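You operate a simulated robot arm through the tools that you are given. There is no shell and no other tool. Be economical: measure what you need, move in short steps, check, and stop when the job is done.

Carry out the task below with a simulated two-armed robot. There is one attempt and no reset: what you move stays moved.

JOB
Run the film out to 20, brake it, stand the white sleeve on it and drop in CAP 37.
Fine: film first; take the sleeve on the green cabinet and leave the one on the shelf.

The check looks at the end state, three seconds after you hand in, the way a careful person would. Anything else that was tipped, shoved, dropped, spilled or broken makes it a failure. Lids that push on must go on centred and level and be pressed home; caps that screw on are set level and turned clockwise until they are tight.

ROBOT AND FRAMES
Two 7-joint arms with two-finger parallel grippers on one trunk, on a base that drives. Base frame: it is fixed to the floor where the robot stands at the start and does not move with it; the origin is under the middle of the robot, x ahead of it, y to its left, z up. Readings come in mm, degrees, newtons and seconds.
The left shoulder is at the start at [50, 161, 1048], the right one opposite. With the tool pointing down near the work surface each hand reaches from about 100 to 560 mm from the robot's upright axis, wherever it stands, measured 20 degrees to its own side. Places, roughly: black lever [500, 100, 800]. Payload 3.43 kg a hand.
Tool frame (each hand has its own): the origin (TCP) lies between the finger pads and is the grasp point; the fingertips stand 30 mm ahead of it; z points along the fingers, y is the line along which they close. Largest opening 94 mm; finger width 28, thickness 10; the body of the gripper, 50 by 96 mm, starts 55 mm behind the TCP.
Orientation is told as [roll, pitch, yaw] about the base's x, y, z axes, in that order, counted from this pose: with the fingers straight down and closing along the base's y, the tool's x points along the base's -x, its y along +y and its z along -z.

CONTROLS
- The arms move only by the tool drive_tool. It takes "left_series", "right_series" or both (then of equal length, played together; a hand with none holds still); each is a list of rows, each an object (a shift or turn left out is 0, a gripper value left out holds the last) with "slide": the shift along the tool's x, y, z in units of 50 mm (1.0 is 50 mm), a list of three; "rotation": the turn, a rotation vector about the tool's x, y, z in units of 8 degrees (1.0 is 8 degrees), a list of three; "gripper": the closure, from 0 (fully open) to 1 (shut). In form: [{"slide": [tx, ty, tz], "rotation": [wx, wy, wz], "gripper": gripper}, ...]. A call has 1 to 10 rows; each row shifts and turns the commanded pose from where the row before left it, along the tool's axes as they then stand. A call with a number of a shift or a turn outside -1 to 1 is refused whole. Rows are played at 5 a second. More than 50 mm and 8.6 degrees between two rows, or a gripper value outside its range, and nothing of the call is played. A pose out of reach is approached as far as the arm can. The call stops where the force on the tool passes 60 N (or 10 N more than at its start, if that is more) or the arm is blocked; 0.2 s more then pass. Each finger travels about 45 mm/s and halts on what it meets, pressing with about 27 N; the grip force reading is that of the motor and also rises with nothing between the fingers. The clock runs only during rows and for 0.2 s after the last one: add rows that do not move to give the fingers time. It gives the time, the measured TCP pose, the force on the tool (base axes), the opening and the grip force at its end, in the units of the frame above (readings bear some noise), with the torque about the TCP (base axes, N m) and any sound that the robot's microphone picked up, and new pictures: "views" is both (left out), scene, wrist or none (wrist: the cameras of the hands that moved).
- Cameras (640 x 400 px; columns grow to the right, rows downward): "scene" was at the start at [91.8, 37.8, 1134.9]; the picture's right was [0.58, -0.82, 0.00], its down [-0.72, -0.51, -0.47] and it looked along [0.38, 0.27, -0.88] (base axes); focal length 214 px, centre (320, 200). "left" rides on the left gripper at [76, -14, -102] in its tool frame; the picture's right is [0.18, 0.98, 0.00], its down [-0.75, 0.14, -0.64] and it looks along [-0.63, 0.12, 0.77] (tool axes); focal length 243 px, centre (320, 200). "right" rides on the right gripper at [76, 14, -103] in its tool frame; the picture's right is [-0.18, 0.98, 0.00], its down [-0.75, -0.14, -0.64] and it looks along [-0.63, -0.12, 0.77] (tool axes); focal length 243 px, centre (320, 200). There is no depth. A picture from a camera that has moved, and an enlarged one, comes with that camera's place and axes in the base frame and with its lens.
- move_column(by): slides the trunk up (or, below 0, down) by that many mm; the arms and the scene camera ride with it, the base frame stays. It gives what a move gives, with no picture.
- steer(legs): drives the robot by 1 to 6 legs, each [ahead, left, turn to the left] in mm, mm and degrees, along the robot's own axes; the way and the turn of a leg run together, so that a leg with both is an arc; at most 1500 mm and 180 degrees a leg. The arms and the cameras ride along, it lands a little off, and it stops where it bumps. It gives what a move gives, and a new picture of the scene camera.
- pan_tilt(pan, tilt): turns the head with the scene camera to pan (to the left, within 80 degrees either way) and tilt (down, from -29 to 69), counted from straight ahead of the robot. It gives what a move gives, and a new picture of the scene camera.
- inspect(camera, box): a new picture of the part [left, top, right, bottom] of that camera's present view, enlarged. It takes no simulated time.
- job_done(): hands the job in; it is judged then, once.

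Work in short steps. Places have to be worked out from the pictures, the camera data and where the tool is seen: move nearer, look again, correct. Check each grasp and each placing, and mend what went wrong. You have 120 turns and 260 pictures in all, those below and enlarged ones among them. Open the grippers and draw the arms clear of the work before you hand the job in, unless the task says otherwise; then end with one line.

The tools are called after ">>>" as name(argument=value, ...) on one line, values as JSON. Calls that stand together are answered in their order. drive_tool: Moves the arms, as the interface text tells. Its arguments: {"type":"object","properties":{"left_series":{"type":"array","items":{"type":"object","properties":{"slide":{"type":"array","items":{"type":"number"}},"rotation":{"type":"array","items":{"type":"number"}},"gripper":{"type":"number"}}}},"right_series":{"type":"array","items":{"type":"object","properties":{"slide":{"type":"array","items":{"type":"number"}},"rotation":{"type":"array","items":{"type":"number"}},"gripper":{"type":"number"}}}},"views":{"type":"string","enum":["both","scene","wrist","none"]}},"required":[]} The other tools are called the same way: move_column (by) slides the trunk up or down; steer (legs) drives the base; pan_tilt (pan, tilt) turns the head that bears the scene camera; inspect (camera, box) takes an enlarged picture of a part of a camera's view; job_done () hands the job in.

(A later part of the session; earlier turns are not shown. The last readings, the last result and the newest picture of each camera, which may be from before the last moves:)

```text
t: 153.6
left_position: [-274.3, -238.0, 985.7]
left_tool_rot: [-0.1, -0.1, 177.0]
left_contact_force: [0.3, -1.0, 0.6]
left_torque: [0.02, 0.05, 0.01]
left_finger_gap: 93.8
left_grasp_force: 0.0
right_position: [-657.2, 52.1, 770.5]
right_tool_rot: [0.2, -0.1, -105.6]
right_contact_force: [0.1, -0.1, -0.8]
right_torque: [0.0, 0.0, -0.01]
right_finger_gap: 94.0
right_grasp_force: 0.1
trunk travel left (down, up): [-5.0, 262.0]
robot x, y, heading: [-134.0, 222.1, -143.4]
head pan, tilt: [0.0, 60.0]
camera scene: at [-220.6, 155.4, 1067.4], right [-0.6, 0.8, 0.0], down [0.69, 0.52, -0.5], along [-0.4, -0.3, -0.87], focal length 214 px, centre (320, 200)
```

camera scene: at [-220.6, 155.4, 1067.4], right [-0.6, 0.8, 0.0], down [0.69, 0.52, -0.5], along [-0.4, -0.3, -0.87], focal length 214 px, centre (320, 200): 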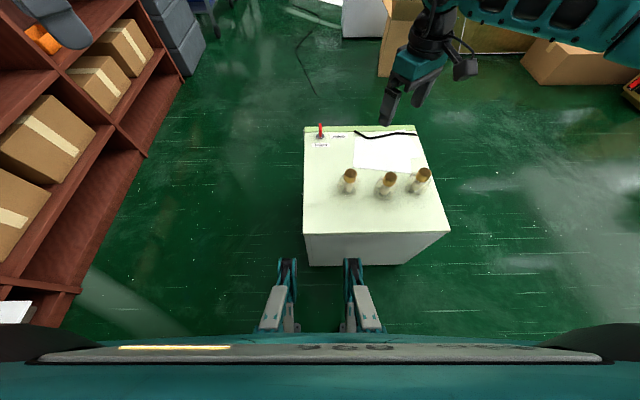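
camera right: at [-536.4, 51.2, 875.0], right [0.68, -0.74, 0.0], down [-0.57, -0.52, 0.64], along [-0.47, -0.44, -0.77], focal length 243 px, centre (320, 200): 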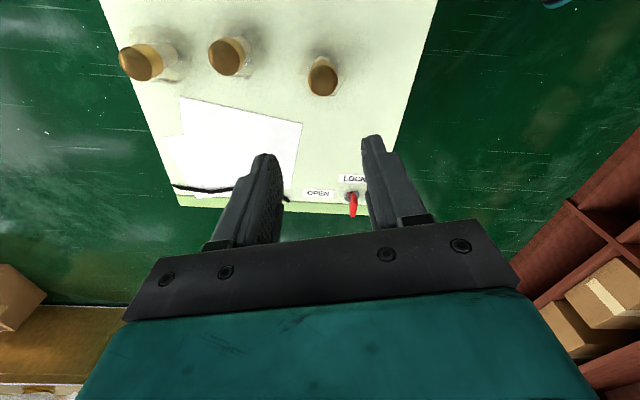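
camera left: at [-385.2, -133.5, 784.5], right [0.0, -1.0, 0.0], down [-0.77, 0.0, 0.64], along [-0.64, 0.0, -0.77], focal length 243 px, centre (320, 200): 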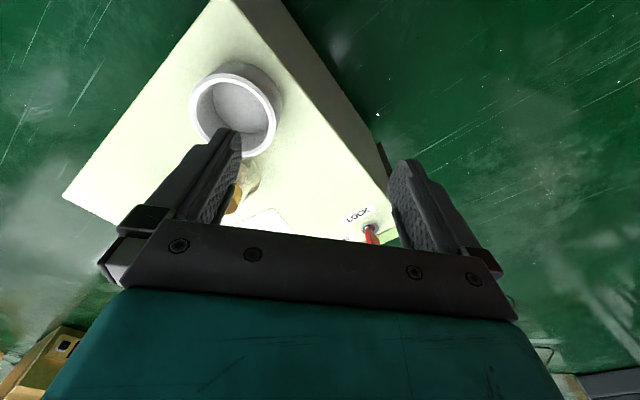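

Vial is now ~510 mm away. Move over it and descend in stages, checking reach before closing.

>>> drive_tool(right_series=[{"slide": [-0.37, 0.77, 0]}, {"slide": [-0.37, 0.77, 0.2]}, {"slide": [0, 0, 0.9]}, {"slide": [0, 0, 0.9]}, {"slide": [0, 0, 0.5]}])

>>> inspect(camera="scene", box=[280, 100, 460, 230])

```text
t: 154.8
left_position: [-273.5, -237.5, 986.0]
left_tool_rot: [0.0, 0.0, 177.0]
left_contact_force: [-0.1, 0.1, -0.3]
left_torque: [-0.01, -0.01, -0.04]
left_finger_gap: 94.2
left_grasp_force: 0.2
right_position: [-592.9, -2.5, 645.0]
right_tool_rot: [0.2, -0.1, -105.7]
right_contact_force: [0.0, 0.7, -0.8]
right_torque: [-0.02, -0.02, 0.01]
right_finger_gap: 93.9
right_grasp_force: 0.1
trunk travel left (down, up): [-5.0, 262.0]
robot x, y, heading: [-134.4, 218.7, -143.0]
head pan, tilt: [0.0, 60.0]
camera scene: at [-220.6, 155.3, 1067.4], right [-0.6, 0.8, 0.0], down [0.69, 0.52, -0.5], along [-0.4, -0.3, -0.87], focal length 214 px, centre (320, 200)
camera right: at [-559.3, 67.5, 750.0], right [0.9, -0.44, 0.0], down [-0.34, -0.69, 0.64], along [-0.28, -0.58, -0.77], focal length 243 px, centre (320, 200)
```

scene: 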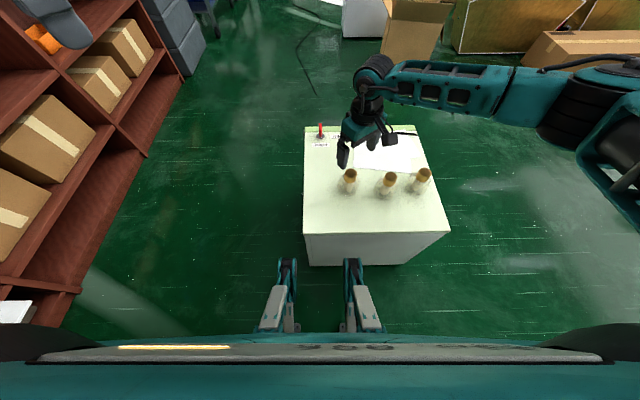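
right: 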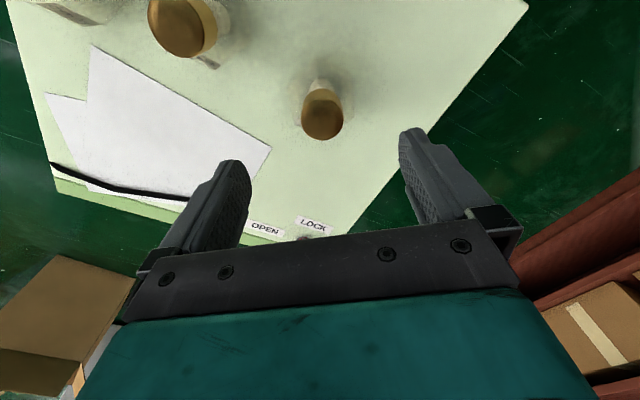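

```text
3.08 times, centred on (370, 165) of scene
camera zoom: at [-220.6, 155.3, 1067.4], right [-0.6, 0.8, 0.0], down [0.69, 0.52, -0.5], along [-0.4, -0.3, -0.87], focal length 660 px, centre (166, 308)
```

zoom: 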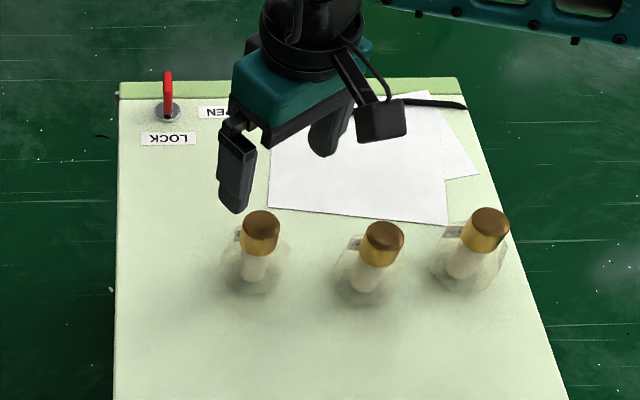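

Centred. Descend ~103 mm with fingers open, and check reach.

>>> drive_tool(right_series=[{"slide": [-0.04, 0, 0.7]}, {"slide": [0, 0, 0.7]}, {"slide": [0, 0, 0.66]}], views="wrist")

```text
t: 155.6
left_position: [-272.8, -237.3, 986.9]
left_tool_rot: [0.1, 0.0, 177.0]
left_contact_force: [-0.5, 0.5, -0.1]
left_torque: [-0.01, 0.01, -0.03]
left_finger_gap: 94.2
left_grasp_force: 0.1
right_position: [-590.0, -8.7, 544.3]
right_tool_rot: [0.2, -0.1, -105.6]
right_contact_force: [-0.1, -0.3, 0.5]
right_torque: [-0.02, -0.01, -0.01]
right_finger_gap: 94.3
right_grasp_force: 0.0
trunk travel left (down, up): [-5.0, 262.0]
robot x, y, heading: [-135.5, 216.3, -142.9]
head pan, tilt: [0.0, 60.0]
camera right: at [-556.7, 62.3, 648.5], right [0.9, -0.44, 0.0], down [-0.34, -0.69, 0.64], along [-0.28, -0.58, -0.77], focal length 243 px, centre (320, 200)
```

right: 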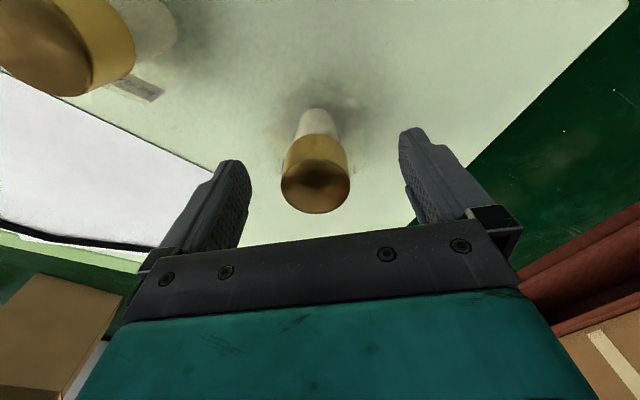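

Reached. Close on the cap.

>>> drive_tool(right_series=[{"gripper": 1}, {"gripper": 1}, {"gripper": 1}, {"gripper": 1}, {"gripper": 1}, {"gripper": 1}])

>>> inspect(camera="scene", box=[280, 100, 460, 230])

```text
t: 157.0
left_position: [-272.6, -236.9, 987.6]
left_tool_rot: [0.0, 0.0, 176.9]
left_contact_force: [-0.2, 0.7, 0.4]
left_torque: [0.0, -0.03, -0.03]
left_finger_gap: 93.8
left_grasp_force: 0.1
right_position: [-592.1, -8.0, 545.5]
right_tool_rot: [0.2, -0.3, -105.6]
right_contact_force: [1.5, -0.5, 6.4]
right_torque: [0.08, 0.0, 0.0]
right_finger_gap: 36.6
right_grasp_force: 27.0
trunk travel left (down, up): [-5.0, 262.0]
robot x, y, heading: [-132.3, 219.8, -143.1]
head pan, tilt: [0.0, 60.0]
camera scene: at [-220.1, 155.5, 1067.5], right [-0.6, 0.8, 0.0], down [0.69, 0.52, -0.5], along [-0.4, -0.3, -0.87], focal length 214 px, centre (320, 200)
camera right: at [-556.5, 61.9, 649.7], right [0.9, -0.44, 0.0], down [-0.34, -0.68, 0.64], along [-0.28, -0.58, -0.76], focal length 243 px, centre (320, 200)
```

scene: 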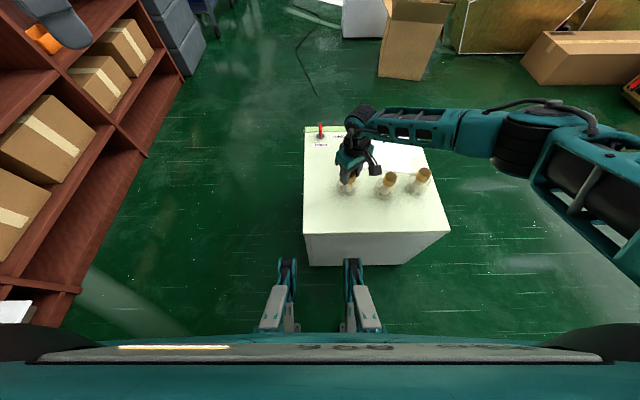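
right: 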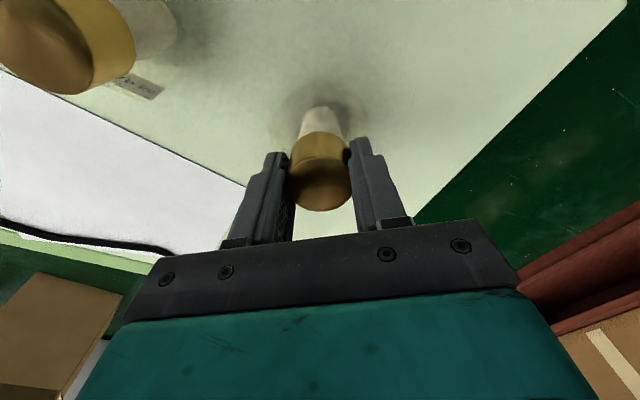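

```text
3.08 times, centred on (370, 165) of scene
camera zoom: at [-220.1, 155.5, 1067.5], right [-0.6, 0.8, 0.0], down [0.69, 0.52, -0.5], along [-0.4, -0.3, -0.87], focal length 660 px, centre (166, 308)
```

zoom: 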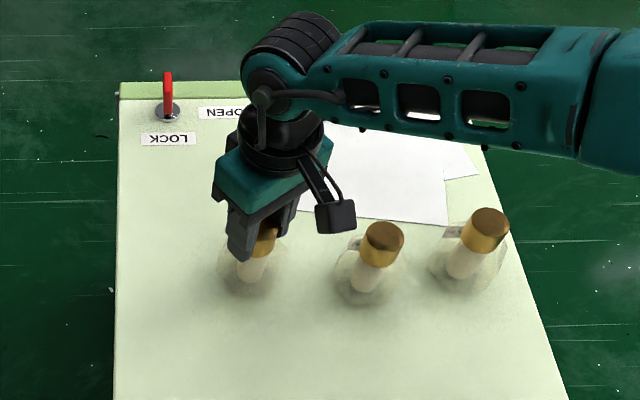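

Gripped at 36.6 mm. Lift a little and check the vial comes along.

>>> drive_tool(right_series=[{"slide": [0, 0, -0.3]}, {"slide": [0, 0, -0.5]}, {"slide": [0, 0, -0.8]}, {"slide": [0, 0, -0.8]}, {"slide": [0, 0, -0.8]}])

>>> inspect(camera="scene", box=[280, 90, 460, 220])

```text
t: 158.2
left_position: [-274.3, -236.9, 985.5]
left_tool_rot: [0.0, 0.0, 177.1]
left_contact_force: [0.2, -0.1, -0.2]
left_torque: [0.01, -0.01, 0.04]
left_finger_gap: 94.0
left_grasp_force: 0.1
right_position: [-591.3, -7.5, 706.2]
right_tool_rot: [0.2, 0.0, -105.6]
right_contact_force: [-0.1, -0.7, -0.6]
right_torque: [0.02, 0.0, 0.0]
right_finger_gap: 36.6
right_grasp_force: 26.8
trunk travel left (down, up): [-5.0, 262.0]
robot x, y, heading: [-135.2, 218.7, -142.9]
head pan, tilt: [0.0, 60.0]
camera scene: at [-220.6, 155.3, 1067.3], right [-0.6, 0.8, 0.0], down [0.69, 0.52, -0.5], along [-0.4, -0.3, -0.87], focal length 214 px, centre (320, 200)
camera right: at [-557.8, 62.8, 809.5], right [0.9, -0.44, 0.0], down [-0.34, -0.69, 0.64], along [-0.28, -0.58, -0.77], focal length 243 px, centre (320, 200)
```

scene: 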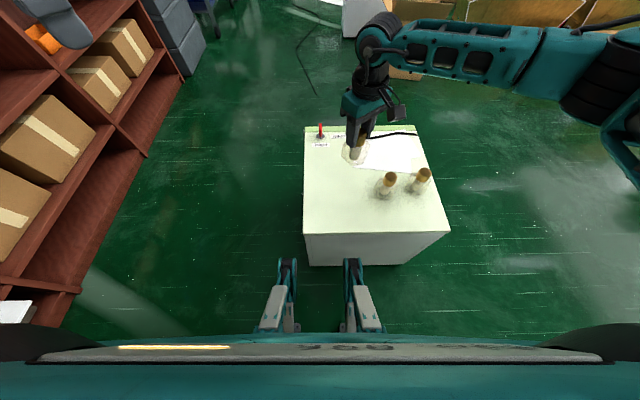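
right: 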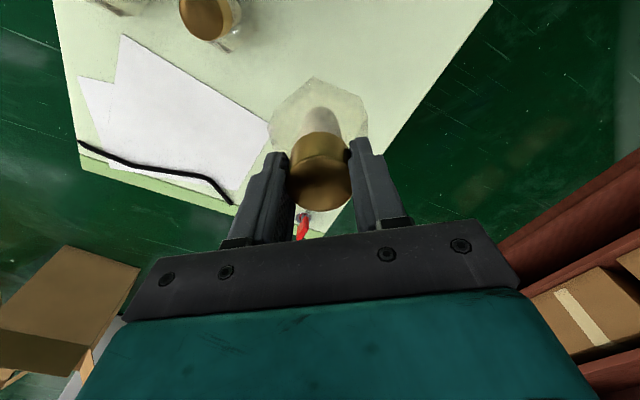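

```text
3.08 times, centred on (370, 155) of scene
camera zoom: at [-220.6, 155.3, 1067.3], right [-0.6, 0.8, 0.0], down [0.69, 0.52, -0.5], along [-0.4, -0.3, -0.87], focal length 660 px, centre (166, 338)
```

zoom: 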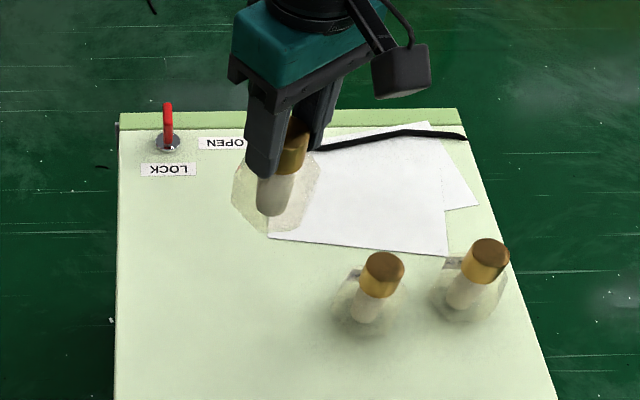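

Vial lifted. Quick check of its tag before carrying.

>>> inspect(camera="right", box=[260, 70, 380, 150])

>>> inspect(camera="scene", box=[335, 125, 385, 165])

```text
5.00 times, centred on (320, 110) of right
camera zoom: at [-557.8, 62.8, 809.5], right [0.9, -0.44, 0.0], down [-0.34, -0.69, 0.64], along [-0.28, -0.58, -0.77], focal length 1213 px, centre (320, 650)
```

zoom: 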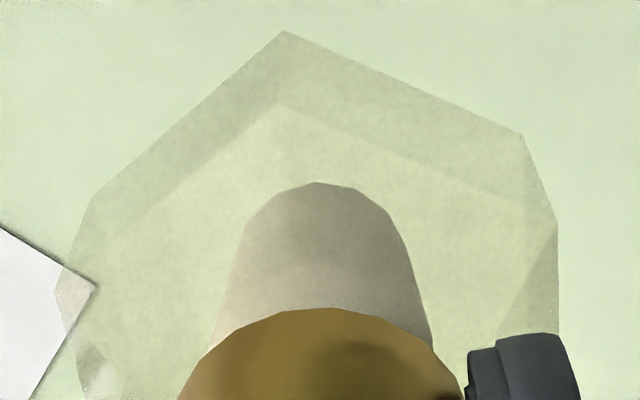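

```text
10.00 times, centred on (360, 145) of scene
camera zoom: at [-220.6, 155.3, 1067.3], right [-0.6, 0.8, 0.0], down [0.69, 0.52, -0.5], along [-0.4, -0.3, -0.87], focal length 2145 px, centre (-80, 750)
```

zoom: 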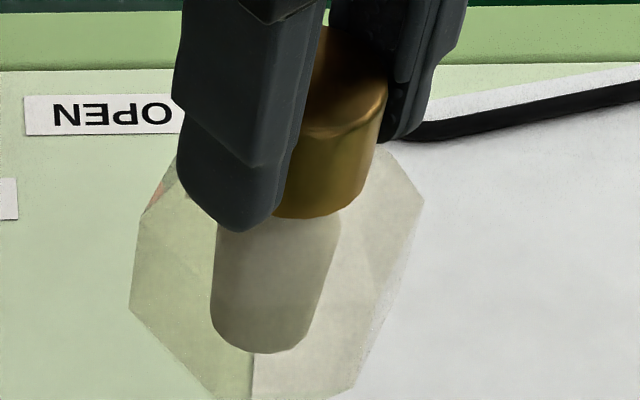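

Tag side is behind the finger, but this was the vial read as CAP 37. Carry it back: raise, shift left, turn to the bench.

>>> move_column(by=70)

>>> drive_tool(right_series=[{"slide": [0, 0, -0.8]}, {"slide": [0, 0, -0.8]}, {"slide": [0, 0, -0.8]}, {"slide": [0, 0, -0.8]}], views="none")

>>> steer(legs=[[-15, 270, 0], [0, 0, -179]])

```text
t: 159.3
left_position: [-272.9, -238.5, 1055.2]
left_tool_rot: [0.0, 0.0, 177.0]
left_contact_force: [0.0, 0.2, -0.9]
left_torque: [-0.02, -0.01, 0.0]
left_finger_gap: 94.1
left_grasp_force: 0.2
right_position: [-592.6, -7.8, 774.7]
right_tool_rot: [0.2, -0.1, -105.6]
right_contact_force: [-0.1, -0.9, -2.0]
right_torque: [0.0, 0.02, 0.0]
right_finger_gap: 36.7
right_grasp_force: 26.9
trunk travel left (down, up): [-75.0, 192.0]
robot x, y, heading: [-136.2, 217.5, -143.0]
head pan, tilt: [0.0, 60.0]
```

```text
t: 160.3
left_position: [-272.3, -237.1, 1055.5]
left_tool_rot: [0.0, -0.1, 176.9]
left_contact_force: [-0.1, -0.3, 0.0]
left_torque: [0.0, -0.01, 0.06]
left_finger_gap: 94.0
left_grasp_force: 0.0
right_position: [-588.1, -7.4, 936.7]
right_tool_rot: [0.3, -0.1, -105.7]
right_contact_force: [0.0, 0.3, -2.0]
right_torque: [-0.02, 0.03, 0.01]
right_finger_gap: 36.7
right_grasp_force: 27.2
trunk travel left (down, up): [-75.0, 192.0]
robot x, y, heading: [-133.7, 220.5, -143.3]
head pan, tilt: [0.0, 60.0]
```

```text
t: 169.7
left_position: [205.2, 451.2, 1055.4]
left_tool_rot: [0.0, 0.0, -5.6]
left_contact_force: [-0.1, 0.5, -0.1]
left_torque: [0.02, 0.01, -0.02]
left_finger_gap: 94.2
left_grasp_force: 0.0
right_position: [509.4, 209.8, 937.4]
right_tool_rot: [0.3, 0.0, 71.8]
right_contact_force: [-0.1, -0.9, -1.7]
right_torque: [0.04, 0.0, -0.03]
right_finger_gap: 37.0
right_grasp_force: 26.6
trunk travel left (down, up): [-75.0, 192.0]
robot x, y, heading: [44.2, 4.2, 34.8]
head pan, tilt: [0.0, 60.0]
camera scene: at [133.3, 64.4, 1137.4], right [0.56, -0.83, 0.0], down [-0.71, -0.49, -0.5], along [0.41, 0.28, -0.87], focal length 214 px, centre (320, 200)
```

scene: 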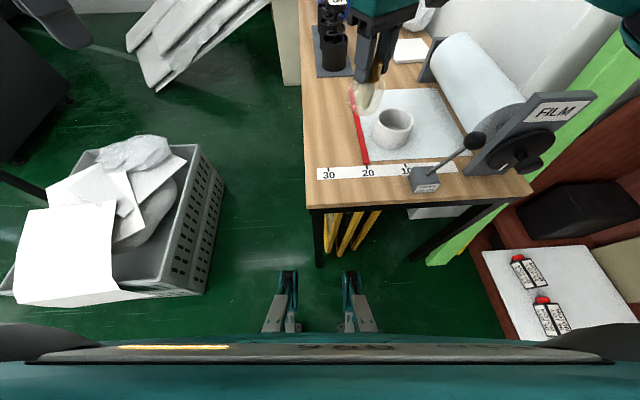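

Move 45 mm closer to the bench.

>>> steer(legs=[[45, 0, 3]])

>>> pan_tilt(pan=-15, tilt=52)

>>> inspect(camera="right", box=[0, 0, 640, 400])

```text
t: 170.6
left_position: [208.4, 477.0, 1057.2]
left_tool_rot: [0.1, -0.1, -2.7]
left_contact_force: [-0.4, 0.7, 0.0]
left_torque: [0.0, -0.06, 0.0]
left_finger_gap: 94.1
left_grasp_force: 0.0
right_position: [527.0, 251.2, 937.5]
right_tool_rot: [0.2, -0.2, 74.7]
right_contact_force: [0.4, 0.6, -1.1]
right_torque: [0.0, -0.02, -0.01]
right_finger_gap: 36.6
right_grasp_force: 27.3
trunk travel left (down, up): [-75.0, 192.0]
robot x, y, heading: [75.1, 23.4, 37.4]
head pan, tilt: [0.0, 60.0]
camera scene: at [158.7, 86.3, 1137.5], right [0.61, -0.8, 0.0], down [-0.69, -0.52, -0.5], along [0.4, 0.3, -0.87], focal length 214 px, centre (320, 200)
```

scene: 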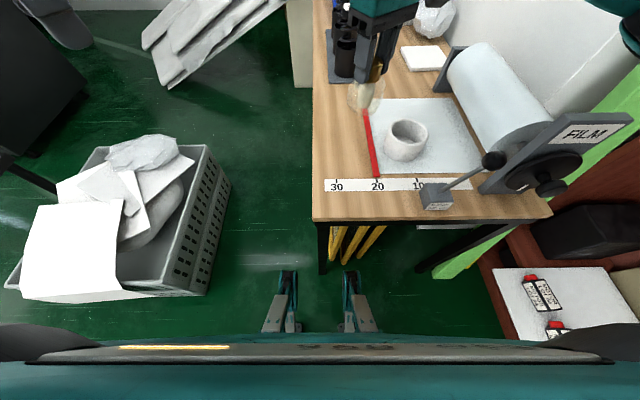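

```text
t: 171.4
left_position: [210.4, 477.8, 1056.1]
left_tool_rot: [0.0, 0.0, -2.7]
left_contact_force: [-0.3, 0.8, 0.6]
left_torque: [0.01, -0.01, -0.01]
left_finger_gap: 94.2
left_grasp_force: 0.0
right_position: [528.5, 251.3, 936.0]
right_tool_rot: [0.2, -0.1, 74.7]
right_contact_force: [0.3, 0.4, -0.7]
right_torque: [0.01, 0.01, -0.01]
right_finger_gap: 36.7
right_grasp_force: 27.3
trunk travel left (down, up): [-75.0, 192.0]
robot x, y, heading: [72.8, 21.3, 37.4]
head pan, tilt: [-15.0, 52.0]
camera scene: at [175.5, 75.2, 1147.3], right [0.38, -0.93, 0.0], down [-0.73, -0.3, -0.62], along [0.57, 0.23, -0.79], focal length 214 px, centre (320, 200)
```

scene: 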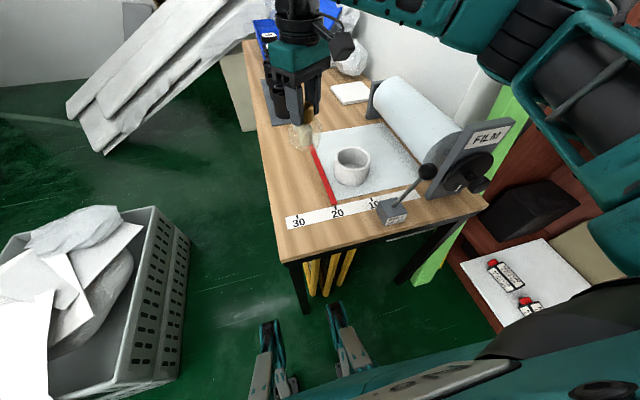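

```text
1.00 times, centred on (320, 200) of right
camera zoom: at [494.5, 181.6, 1040.8], right [-0.9, 0.44, 0.0], down [0.34, 0.69, 0.64], along [0.28, 0.58, -0.77], focal length 243 px, centre (320, 200)
```

zoom: 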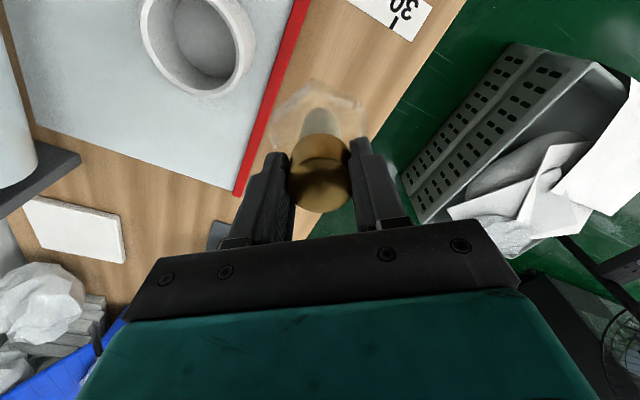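

Sleeve centre ≈(624,161). Move the vial over it (bottom still ~85 mm above the rim) and check.

>>> drive_tool(right_series=[{"slide": [0.41, -0.78, 0]}, {"slide": [0.41, -0.78, 0]}, {"slide": [0.41, -0.78, 0]}, {"slide": [0, 0, 0.8]}])

>>> inspect(camera="scene", box=[290, 80, 450, 200])

```text
t: 172.4
left_position: [211.2, 477.2, 1054.9]
left_tool_rot: [0.1, 0.2, -2.8]
left_contact_force: [-1.0, 0.3, -0.9]
left_torque: [0.01, 0.04, 0.01]
left_finger_gap: 94.0
left_grasp_force: 0.2
right_position: [611.0, 176.6, 895.9]
right_tool_rot: [0.2, -0.1, 74.6]
right_contact_force: [0.3, 1.1, -1.2]
right_torque: [0.0, -0.01, -0.01]
right_finger_gap: 36.6
right_grasp_force: 26.8
right hand out of reach, approached as far as the arm can: row 3
trunk travel left (down, up): [-75.0, 192.0]
robot x, y, heading: [76.6, 20.3, 37.2]
head pan, tilt: [-15.0, 52.0]
camera scene: at [175.7, 75.0, 1147.3], right [0.38, -0.93, 0.0], down [-0.73, -0.3, -0.62], along [0.57, 0.23, -0.79], focal length 214 px, centre (320, 200)
camera right: at [577.3, 107.4, 1000.1], right [-0.9, 0.44, 0.0], down [0.34, 0.69, 0.64], along [0.28, 0.58, -0.77], focal length 243 px, centre (320, 200)
```

scene: 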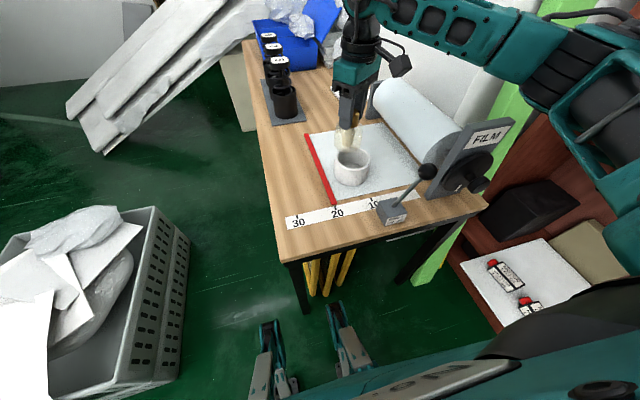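
right: 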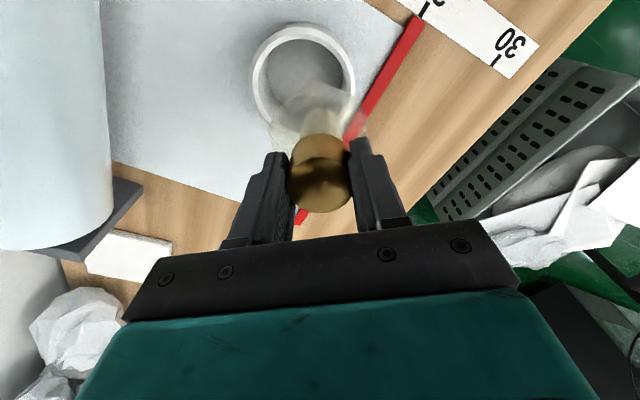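

```text
3.33 times, centred on (370, 140) of scene
camera zoom: at [175.7, 75.0, 1147.3], right [0.38, -0.93, 0.0], down [-0.73, -0.3, -0.62], along [0.57, 0.23, -0.79], focal length 715 px, centre (153, 400)
```

zoom: 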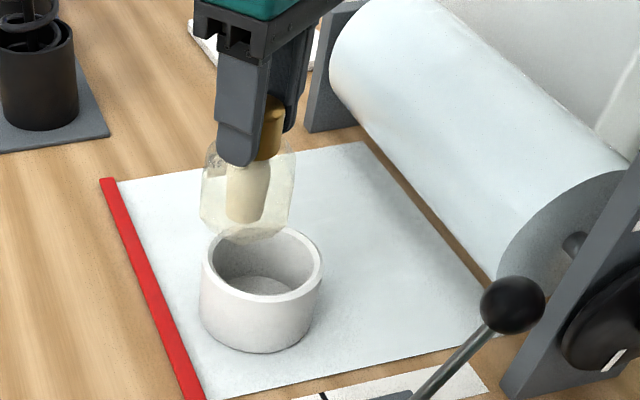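

Vial needs ~17 mm toward the robot-side and ~14 mm right. Correct and come down a bit, then re-check.

>>> drive_tool(right_series=[{"slide": [0.17, -0.14, 0.1]}, {"slide": [0.17, -0.14, 0.2]}, {"slide": [0, 0, 0]}])

>>> inspect(camera="scene", box=[310, 90, 430, 200])

>>> inspect(camera="right", box=[220, 0, 400, 220])

```text
t: 173.2
left_position: [210.8, 477.9, 1056.0]
left_tool_rot: [0.0, 0.0, -2.7]
left_contact_force: [0.4, 0.6, 0.0]
left_torque: [-0.01, -0.01, 0.0]
left_finger_gap: 93.5
left_grasp_force: 0.1
right_position: [616.5, 160.0, 888.3]
right_tool_rot: [0.3, -0.1, 74.4]
right_contact_force: [0.2, 0.9, -0.8]
right_torque: [-0.02, -0.02, -0.02]
right_finger_gap: 36.7
right_grasp_force: 26.9
right hand out of reach, approached as far as the arm can: row 2
trunk travel left (down, up): [-75.0, 192.0]
robot x, y, heading: [74.0, 22.1, 37.1]
head pan, tilt: [-15.0, 52.0]
camera scene: at [175.6, 75.1, 1147.3], right [0.38, -0.93, 0.0], down [-0.73, -0.3, -0.62], along [0.57, 0.23, -0.79], focal length 214 px, centre (320, 200)
camera right: at [582.5, 90.6, 990.3], right [-0.9, 0.44, 0.0], down [0.34, 0.69, 0.64], along [0.28, 0.58, -0.77], focal length 243 px, centre (320, 200)
```

scene: 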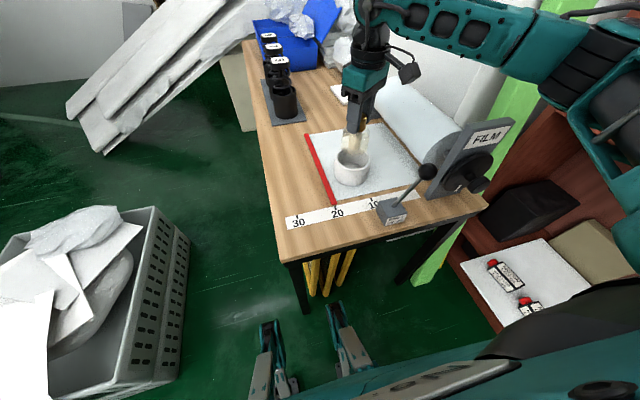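
right: 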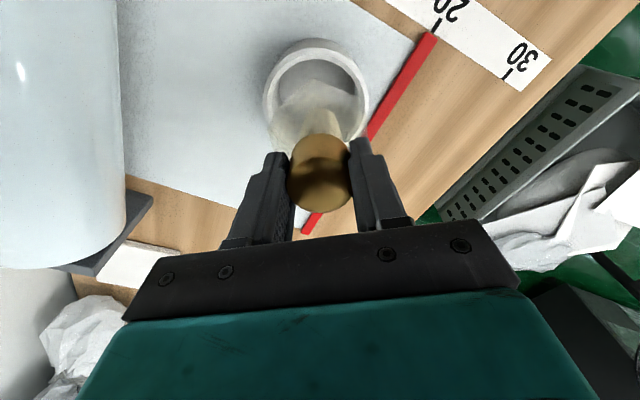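

```text
3.64 times, centred on (370, 145) of scene
camera zoom: at [175.6, 75.1, 1147.3], right [0.38, -0.93, 0.0], down [-0.73, -0.3, -0.62], along [0.57, 0.23, -0.79], focal length 780 px, centre (138, 400)
```

zoom: 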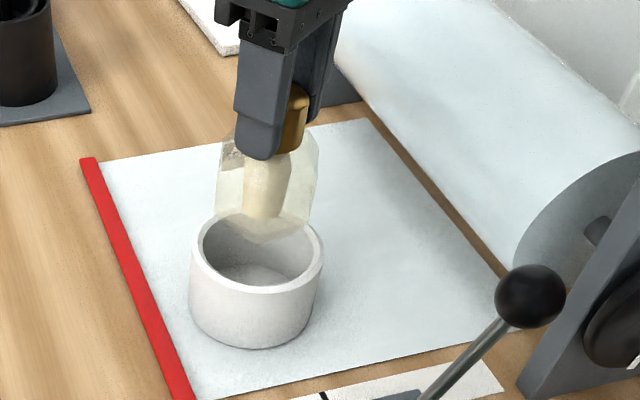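

```text
1.82 times, centred on (310, 110) of right
camera zoom: at [582.5, 90.6, 990.3], right [-0.9, 0.44, 0.0], down [0.34, 0.69, 0.64], along [0.28, 0.58, -0.77], focal length 441 px, centre (338, 364)
```

zoom: 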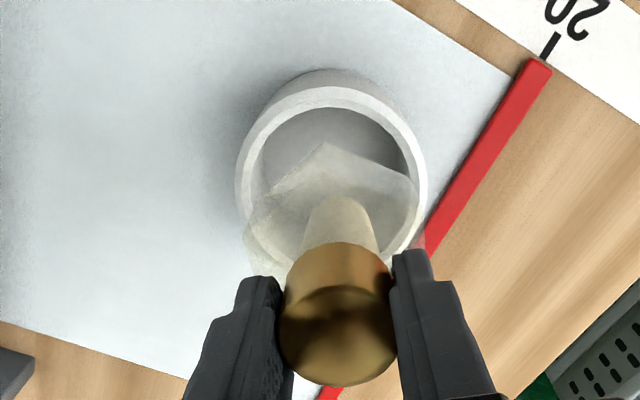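

Need a few mm more forward but the arm is at its limit; bring the base ~20 mm closer first.

>>> steer(legs=[[20, 0, 0]])

```text
t: 174.0
left_position: [210.2, 477.4, 1055.7]
left_tool_rot: [0.0, 0.1, -2.8]
left_contact_force: [0.9, 0.0, 0.1]
left_torque: [0.03, 0.0, 0.01]
left_finger_gap: 93.8
left_grasp_force: 0.0
right_position: [617.4, 160.5, 885.4]
right_tool_rot: [0.2, -0.2, 74.3]
right_contact_force: [-1.1, 0.1, -1.6]
right_torque: [0.0, -0.02, -0.01]
right_finger_gap: 36.6
right_grasp_force: 26.7
trunk travel left (down, up): [-75.0, 192.0]
robot x, y, heading: [71.5, 20.1, 37.2]
head pan, tilt: [-15.0, 52.0]
stopped in leg 1: the robot was blocked; the commanded pose is now the measured one
camera scene: at [175.6, 75.1, 1147.3], right [0.38, -0.93, 0.0], down [-0.73, -0.3, -0.62], along [0.57, 0.23, -0.79], focal length 214 px, centre (320, 200)
```

scene: 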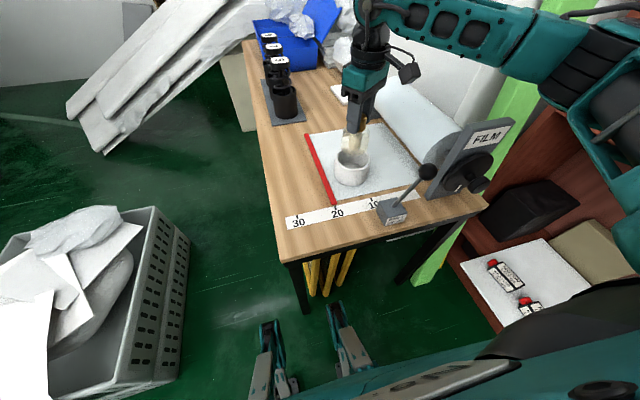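

Base is blocked there; stay. Try the small correction while descending slightly.

>>> drive_tool(right_series=[{"slide": [-0.06, -0.08, 0.2]}, {"slide": [-0.04, -0.06, 0.2]}, {"slide": [0, 0, 0]}])

>>> inspect(camera="scene", box=[310, 90, 430, 200])

>>> inspect(camera="right", box=[220, 0, 400, 220])

```text
t: 174.8
left_position: [209.9, 478.1, 1056.2]
left_tool_rot: [0.0, 0.1, -2.7]
left_contact_force: [0.1, 0.0, 0.3]
left_torque: [-0.02, 0.02, 0.01]
left_finger_gap: 93.9
left_grasp_force: 0.0
right_position: [616.8, 159.4, 887.0]
right_tool_rot: [0.2, -0.2, 74.5]
right_contact_force: [-0.6, 0.3, -1.5]
right_torque: [0.03, -0.03, -0.01]
right_finger_gap: 36.8
right_grasp_force: 27.2
right hand out of reach, approached as far as the arm can: row 1, 2
trunk travel left (down, up): [-75.0, 192.0]
robot x, y, heading: [76.5, 23.3, 37.2]
head pan, tilt: [-15.0, 52.0]
camera scene: at [175.6, 75.1, 1147.3], right [0.38, -0.93, 0.0], down [-0.73, -0.3, -0.62], along [0.57, 0.23, -0.79], focal length 214 px, centre (320, 200)
camera right: at [582.5, 90.7, 990.2], right [-0.9, 0.44, 0.0], down [0.34, 0.69, 0.64], along [0.28, 0.58, -0.77], focal length 243 px, centre (320, 200)
```

scene: 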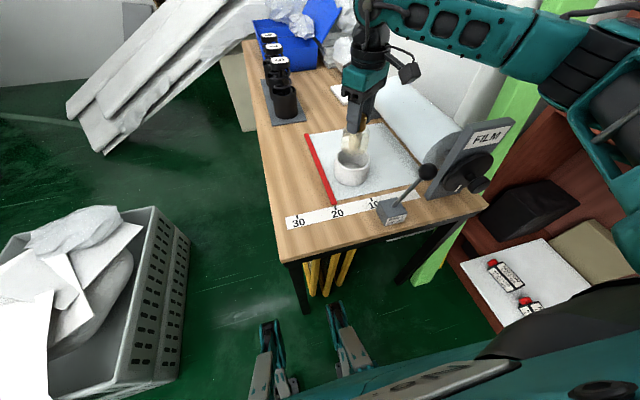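
right: 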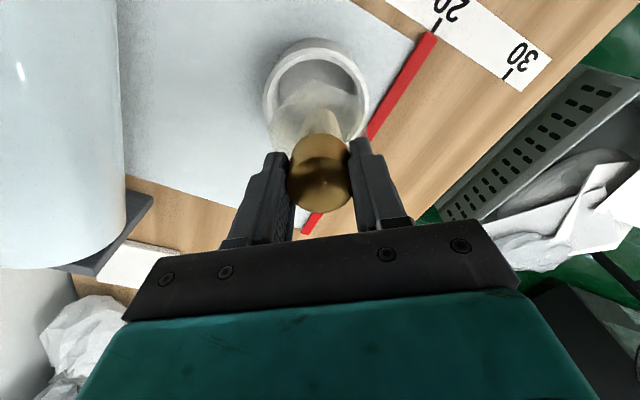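

```text
3.64 times, centred on (370, 145) of scene
camera zoom: at [175.6, 75.1, 1147.3], right [0.38, -0.93, 0.0], down [-0.73, -0.3, -0.62], along [0.57, 0.23, -0.79], focal length 780 px, centre (138, 400)
```

zoom: 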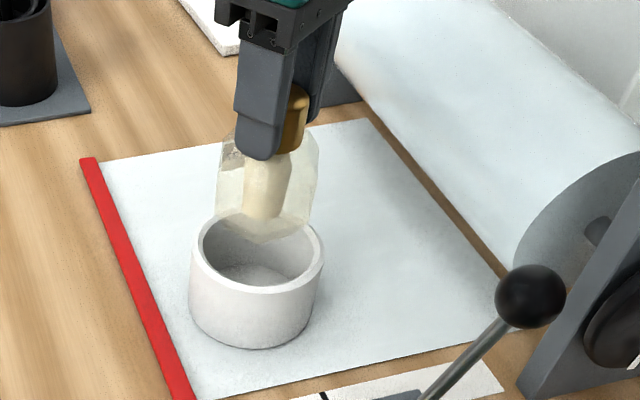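

```text
1.82 times, centred on (310, 110) of right
camera zoom: at [582.5, 90.7, 990.2], right [-0.9, 0.44, 0.0], down [0.34, 0.69, 0.64], along [0.28, 0.58, -0.77], focal length 441 px, centre (338, 364)
```

zoom: 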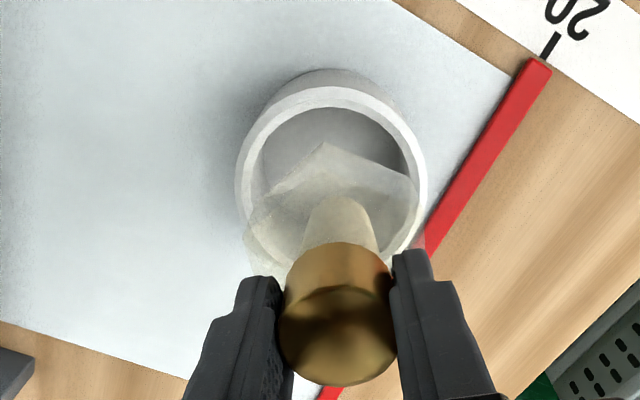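

The arm can't descend at this bearing. I'll raise and shift the hand left by 80 mm, then move the base 80 mm to the right, which brings the sleeve into better reach.

>>> drive_tool(right_series=[{"slide": [0, 0, -0.8]}, {"slide": [-0.2, 0.7, -0.3]}, {"slide": [-0.2, 0.7, 0]}], views="none")

>>> steer(legs=[[-10, -85, 0]])

```text
t: 175.6
left_position: [210.3, 477.8, 1054.3]
left_tool_rot: [0.0, 0.0, -2.7]
left_contact_force: [-0.1, -0.4, 1.3]
left_torque: [0.0, 0.0, -0.02]
left_finger_gap: 93.6
left_grasp_force: 0.1
right_position: [552.6, 200.5, 932.3]
right_tool_rot: [0.2, -0.1, 74.3]
right_contact_force: [0.1, -0.2, -1.2]
right_torque: [0.01, -0.01, -0.01]
right_finger_gap: 36.8
right_grasp_force: 27.0
right hand out of reach, approached as far as the arm can: row 1
trunk travel left (down, up): [-75.0, 192.0]
robot x, y, heading: [75.2, 21.5, 37.0]
head pan, tilt: [-15.0, 52.0]
```

```text
t: 176.7
left_position: [252.5, 404.9, 1055.9]
left_tool_rot: [0.0, 0.0, -2.6]
left_contact_force: [0.0, -0.4, -0.8]
left_torque: [0.01, 0.02, -0.01]
left_finger_gap: 93.9
left_grasp_force: 0.0
right_position: [598.8, 126.1, 934.1]
right_tool_rot: [0.1, -0.2, 74.4]
right_contact_force: [-0.2, -0.7, -1.7]
right_torque: [0.0, 0.0, 0.03]
right_finger_gap: 36.5
right_grasp_force: 27.1
trunk travel left (down, up): [-75.0, 192.0]
robot x, y, heading: [117.8, -55.7, 37.3]
head pan, tilt: [-15.0, 52.0]
camera scene: at [219.5, 1.4, 1147.3], right [0.38, -0.92, 0.0], down [-0.73, -0.3, -0.62], along [0.57, 0.23, -0.79], focal length 214 px, centre (320, 200)
```

scene: 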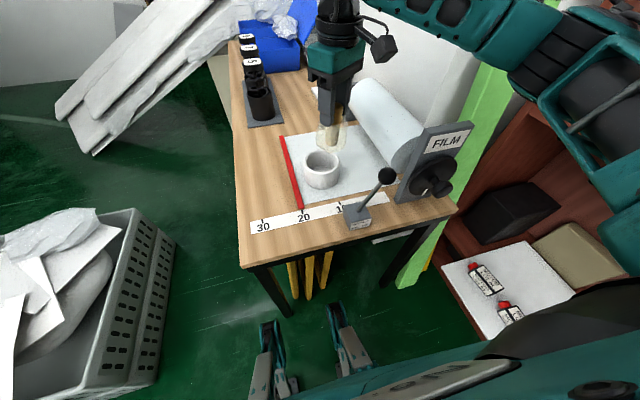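

Now move back over the sleeve from this bearing and test the descent.

>>> drive_tool(right_series=[{"slide": [-0.37, -0.12, 0]}, {"slide": [-0.37, -0.12, 0.2]}, {"slide": [0, 0, 0.7]}, {"slide": [0, 0, 0]}])

>>> inspect(camera="scene", box=[270, 90, 390, 200])

>>> inspect(camera="right", box=[220, 0, 400, 220])

```text
t: 177.7
left_position: [253.9, 404.5, 1055.7]
left_tool_rot: [-0.1, 0.0, -2.6]
left_contact_force: [0.8, -0.4, -0.4]
left_torque: [-0.02, 0.01, 0.01]
left_finger_gap: 93.9
left_grasp_force: 0.1
right_position: [620.5, 159.0, 885.6]
right_tool_rot: [0.2, -0.2, 74.4]
right_contact_force: [-0.1, -0.3, -0.8]
right_torque: [0.01, 0.01, 0.02]
right_finger_gap: 36.6
right_grasp_force: 27.0
trunk travel left (down, up): [-75.0, 192.0]
robot x, y, heading: [120.4, -52.6, 37.3]
head pan, tilt: [-15.0, 52.0]
camera scene: at [219.3, 1.9, 1147.3], right [0.38, -0.92, 0.0], down [-0.73, -0.3, -0.62], along [0.57, 0.23, -0.79], focal length 214 px, centre (320, 200)
camera right: at [586.5, 90.3, 989.9], right [-0.9, 0.44, 0.0], down [0.34, 0.69, 0.64], along [0.28, 0.58, -0.77], focal length 243 px, centre (320, 200)
```

scene: 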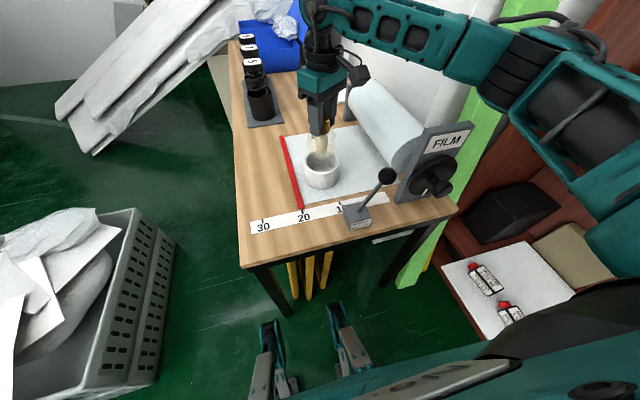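
right: 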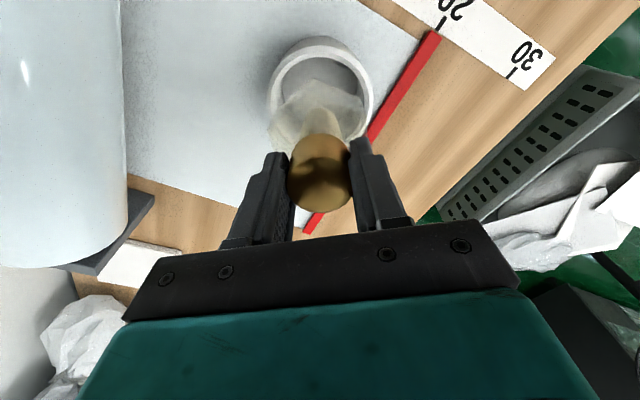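

```text
3.64 times, centred on (330, 145) of scene
camera zoom: at [219.3, 1.9, 1147.3], right [0.38, -0.92, 0.0], down [-0.73, -0.3, -0.62], along [0.57, 0.23, -0.79], focal length 780 px, centre (284, 400)
```

zoom: 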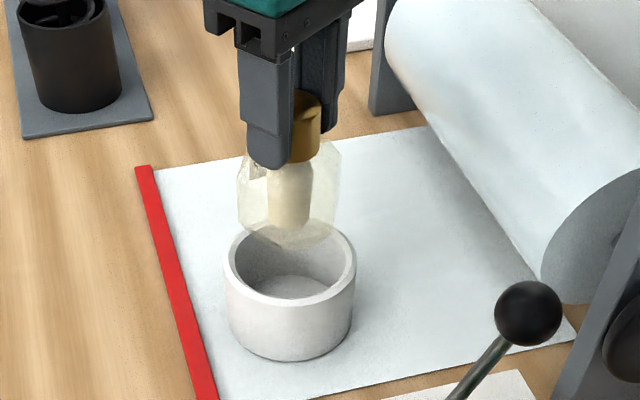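

```text
1.82 times, centred on (310, 110) of right
camera zoom: at [586.5, 90.3, 989.9], right [-0.9, 0.44, 0.0], down [0.34, 0.69, 0.64], along [0.28, 0.58, -0.77], focal length 441 px, centre (338, 364)
```

zoom: 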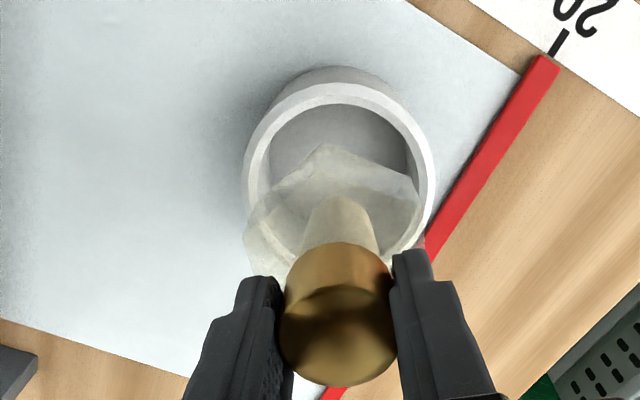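

Well centred and reachable. Descend 45 mm and check that the wrap is entering the sleeve cleanly.

>>> drive_tool(right_series=[{"slide": [0, 0, 0.3]}, {"slide": [0, 0, 0.3]}, {"slide": [0, 0, 0.3]}])

>>> inspect(camera="scene", box=[270, 90, 390, 200])

>>> inspect(camera="right", box=[220, 0, 400, 220])

```text
t: 178.5
left_position: [253.7, 403.4, 1056.5]
left_tool_rot: [0.0, 0.0, -2.7]
left_contact_force: [-0.1, -0.8, 0.6]
left_torque: [0.01, -0.03, -0.01]
left_finger_gap: 93.8
left_grasp_force: 0.1
right_position: [617.8, 159.3, 841.8]
right_tool_rot: [0.2, 0.0, 74.4]
right_contact_force: [0.6, 0.5, -1.1]
right_torque: [-0.02, -0.01, 0.01]
right_finger_gap: 36.7
right_grasp_force: 26.8
trunk travel left (down, up): [-75.0, 192.0]
robot x, y, heading: [120.3, -54.8, 37.4]
head pan, tilt: [-15.0, 52.0]
camera scene: at [219.3, 1.9, 1147.3], right [0.38, -0.92, 0.0], down [-0.73, -0.3, -0.62], along [0.57, 0.23, -0.79], focal length 214 px, centre (320, 200)
camera right: at [584.4, 90.8, 945.9], right [-0.9, 0.44, 0.0], down [0.34, 0.69, 0.64], along [0.28, 0.58, -0.77], focal length 243 px, centre (320, 200)
```

scene: 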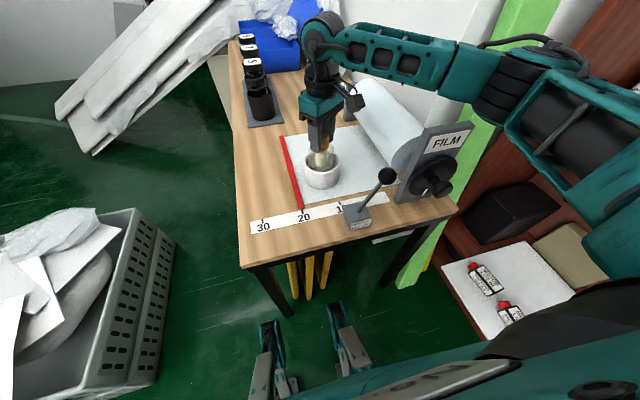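
right: 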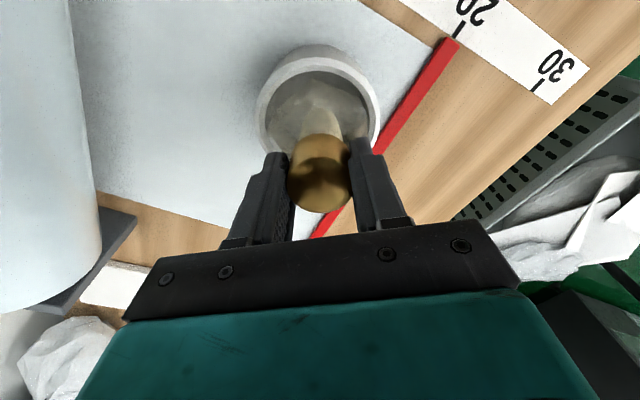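

```text
3.64 times, centred on (330, 145) of scene
camera zoom: at [219.3, 1.9, 1147.3], right [0.38, -0.92, 0.0], down [-0.73, -0.3, -0.62], along [0.57, 0.23, -0.79], focal length 780 px, centre (284, 400)
```

zoom: 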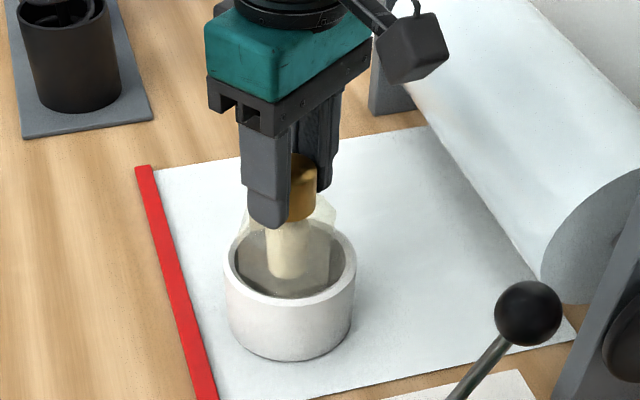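

```text
1.82 times, centred on (310, 110) of right
camera zoom: at [584.4, 90.8, 945.9], right [-0.9, 0.44, 0.0], down [0.34, 0.69, 0.64], along [0.28, 0.58, -0.77], focal length 441 px, centre (338, 364)
```

zoom: 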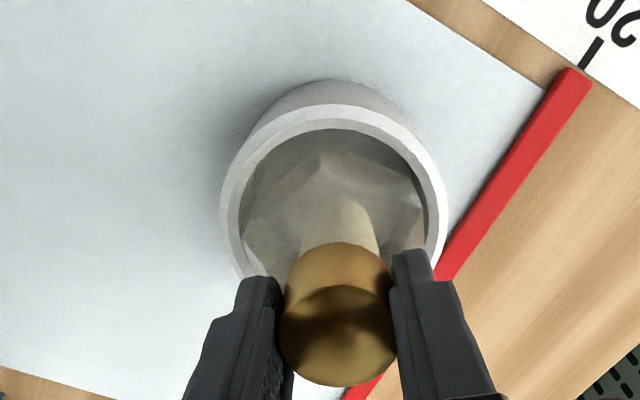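

It is entering cleanly, centred. Continue down in small steps until it touches.

>>> drive_tool(right_series=[{"slide": [0, 0, 0.25]}, {"slide": [0, 0, 0.25]}, {"slide": [0, 0, 0.2]}, {"slide": [0, 0, 0.08]}, {"slide": [0, 0, 0]}])

>>> inspect(camera="scene", box=[270, 90, 390, 200])

```text
t: 179.7
left_position: [252.5, 404.4, 1055.9]
left_tool_rot: [0.0, 0.0, -2.7]
left_contact_force: [1.3, -0.2, 0.1]
left_torque: [-0.04, -0.01, 0.0]
left_finger_gap: 94.1
left_grasp_force: 0.2
right_position: [619.6, 158.6, 804.4]
right_tool_rot: [0.3, -0.2, 74.3]
right_contact_force: [0.2, -0.2, 2.4]
right_torque: [-0.15, -0.03, 0.03]
right_finger_gap: 36.8
right_grasp_force: 27.5
trunk travel left (down, up): [-75.0, 192.0]
robot x, y, heading: [118.3, -52.3, 37.2]
head pan, tilt: [-15.0, 52.0]
camera scene: at [219.0, 1.7, 1147.4], right [0.38, -0.92, 0.0], down [-0.73, -0.3, -0.62], along [0.57, 0.23, -0.79], focal length 214 px, centre (320, 200)
camera right: at [585.8, 89.1, 907.9], right [-0.9, 0.44, 0.0], down [0.34, 0.69, 0.64], along [0.28, 0.58, -0.77], focal length 243 px, centre (320, 200)
```

scene: 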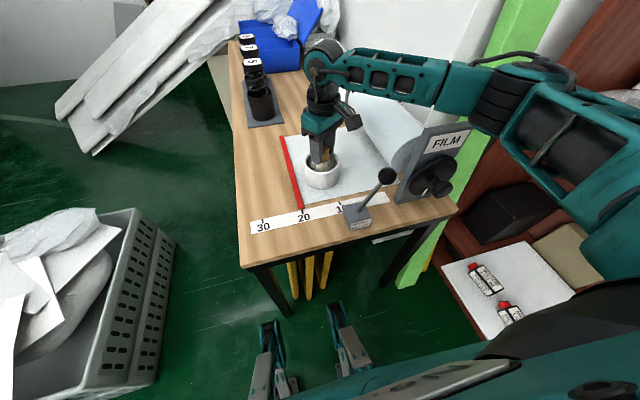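
right: 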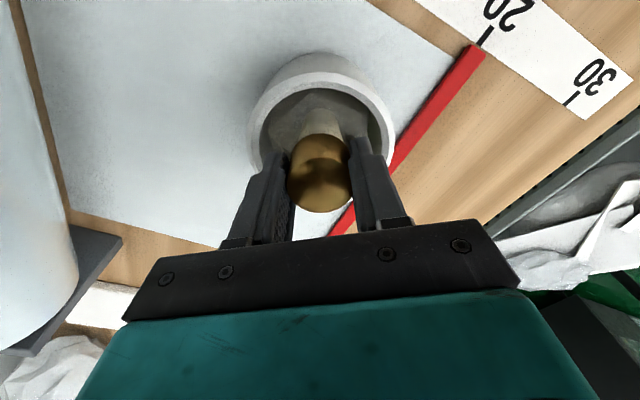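

```text
3.64 times, centred on (330, 145) of scene
camera zoom: at [219.0, 1.7, 1147.4], right [0.38, -0.92, 0.0], down [-0.73, -0.3, -0.62], along [0.57, 0.23, -0.79], focal length 780 px, centre (284, 400)
```

zoom: 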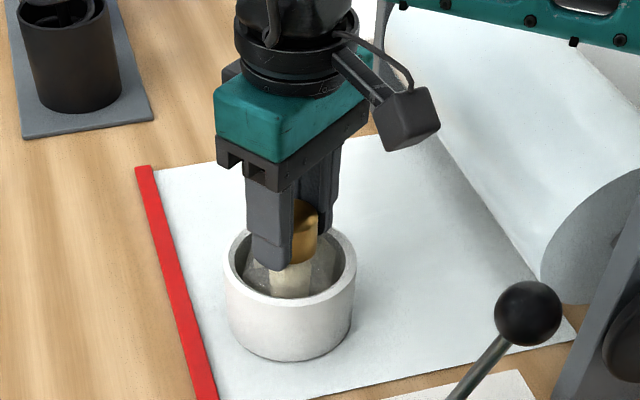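

Light contact starting at z≈804. One more small step to confirm it's seated.

>>> drive_tool(right_series=[{"slide": [0, 0, 0.05]}, {"slide": [0, 0, 0.05]}], views="none")

```text
t: 180.3
left_position: [252.3, 402.9, 1057.8]
left_tool_rot: [0.1, -0.2, -2.7]
left_contact_force: [0.5, 0.0, 0.0]
left_torque: [0.01, 0.01, 0.01]
left_finger_gap: 94.1
left_grasp_force: 0.1
right_position: [619.2, 159.0, 804.2]
right_tool_rot: [0.1, -0.4, 74.3]
right_contact_force: [0.0, -6.6, 26.7]
right_torque: [-0.72, 0.04, 0.0]
right_finger_gap: 36.7
right_grasp_force: 27.1
trunk travel left (down, up): [-75.0, 192.0]
robot x, y, heading: [119.8, -49.4, 37.5]
head pan, tilt: [-15.0, 52.0]
```

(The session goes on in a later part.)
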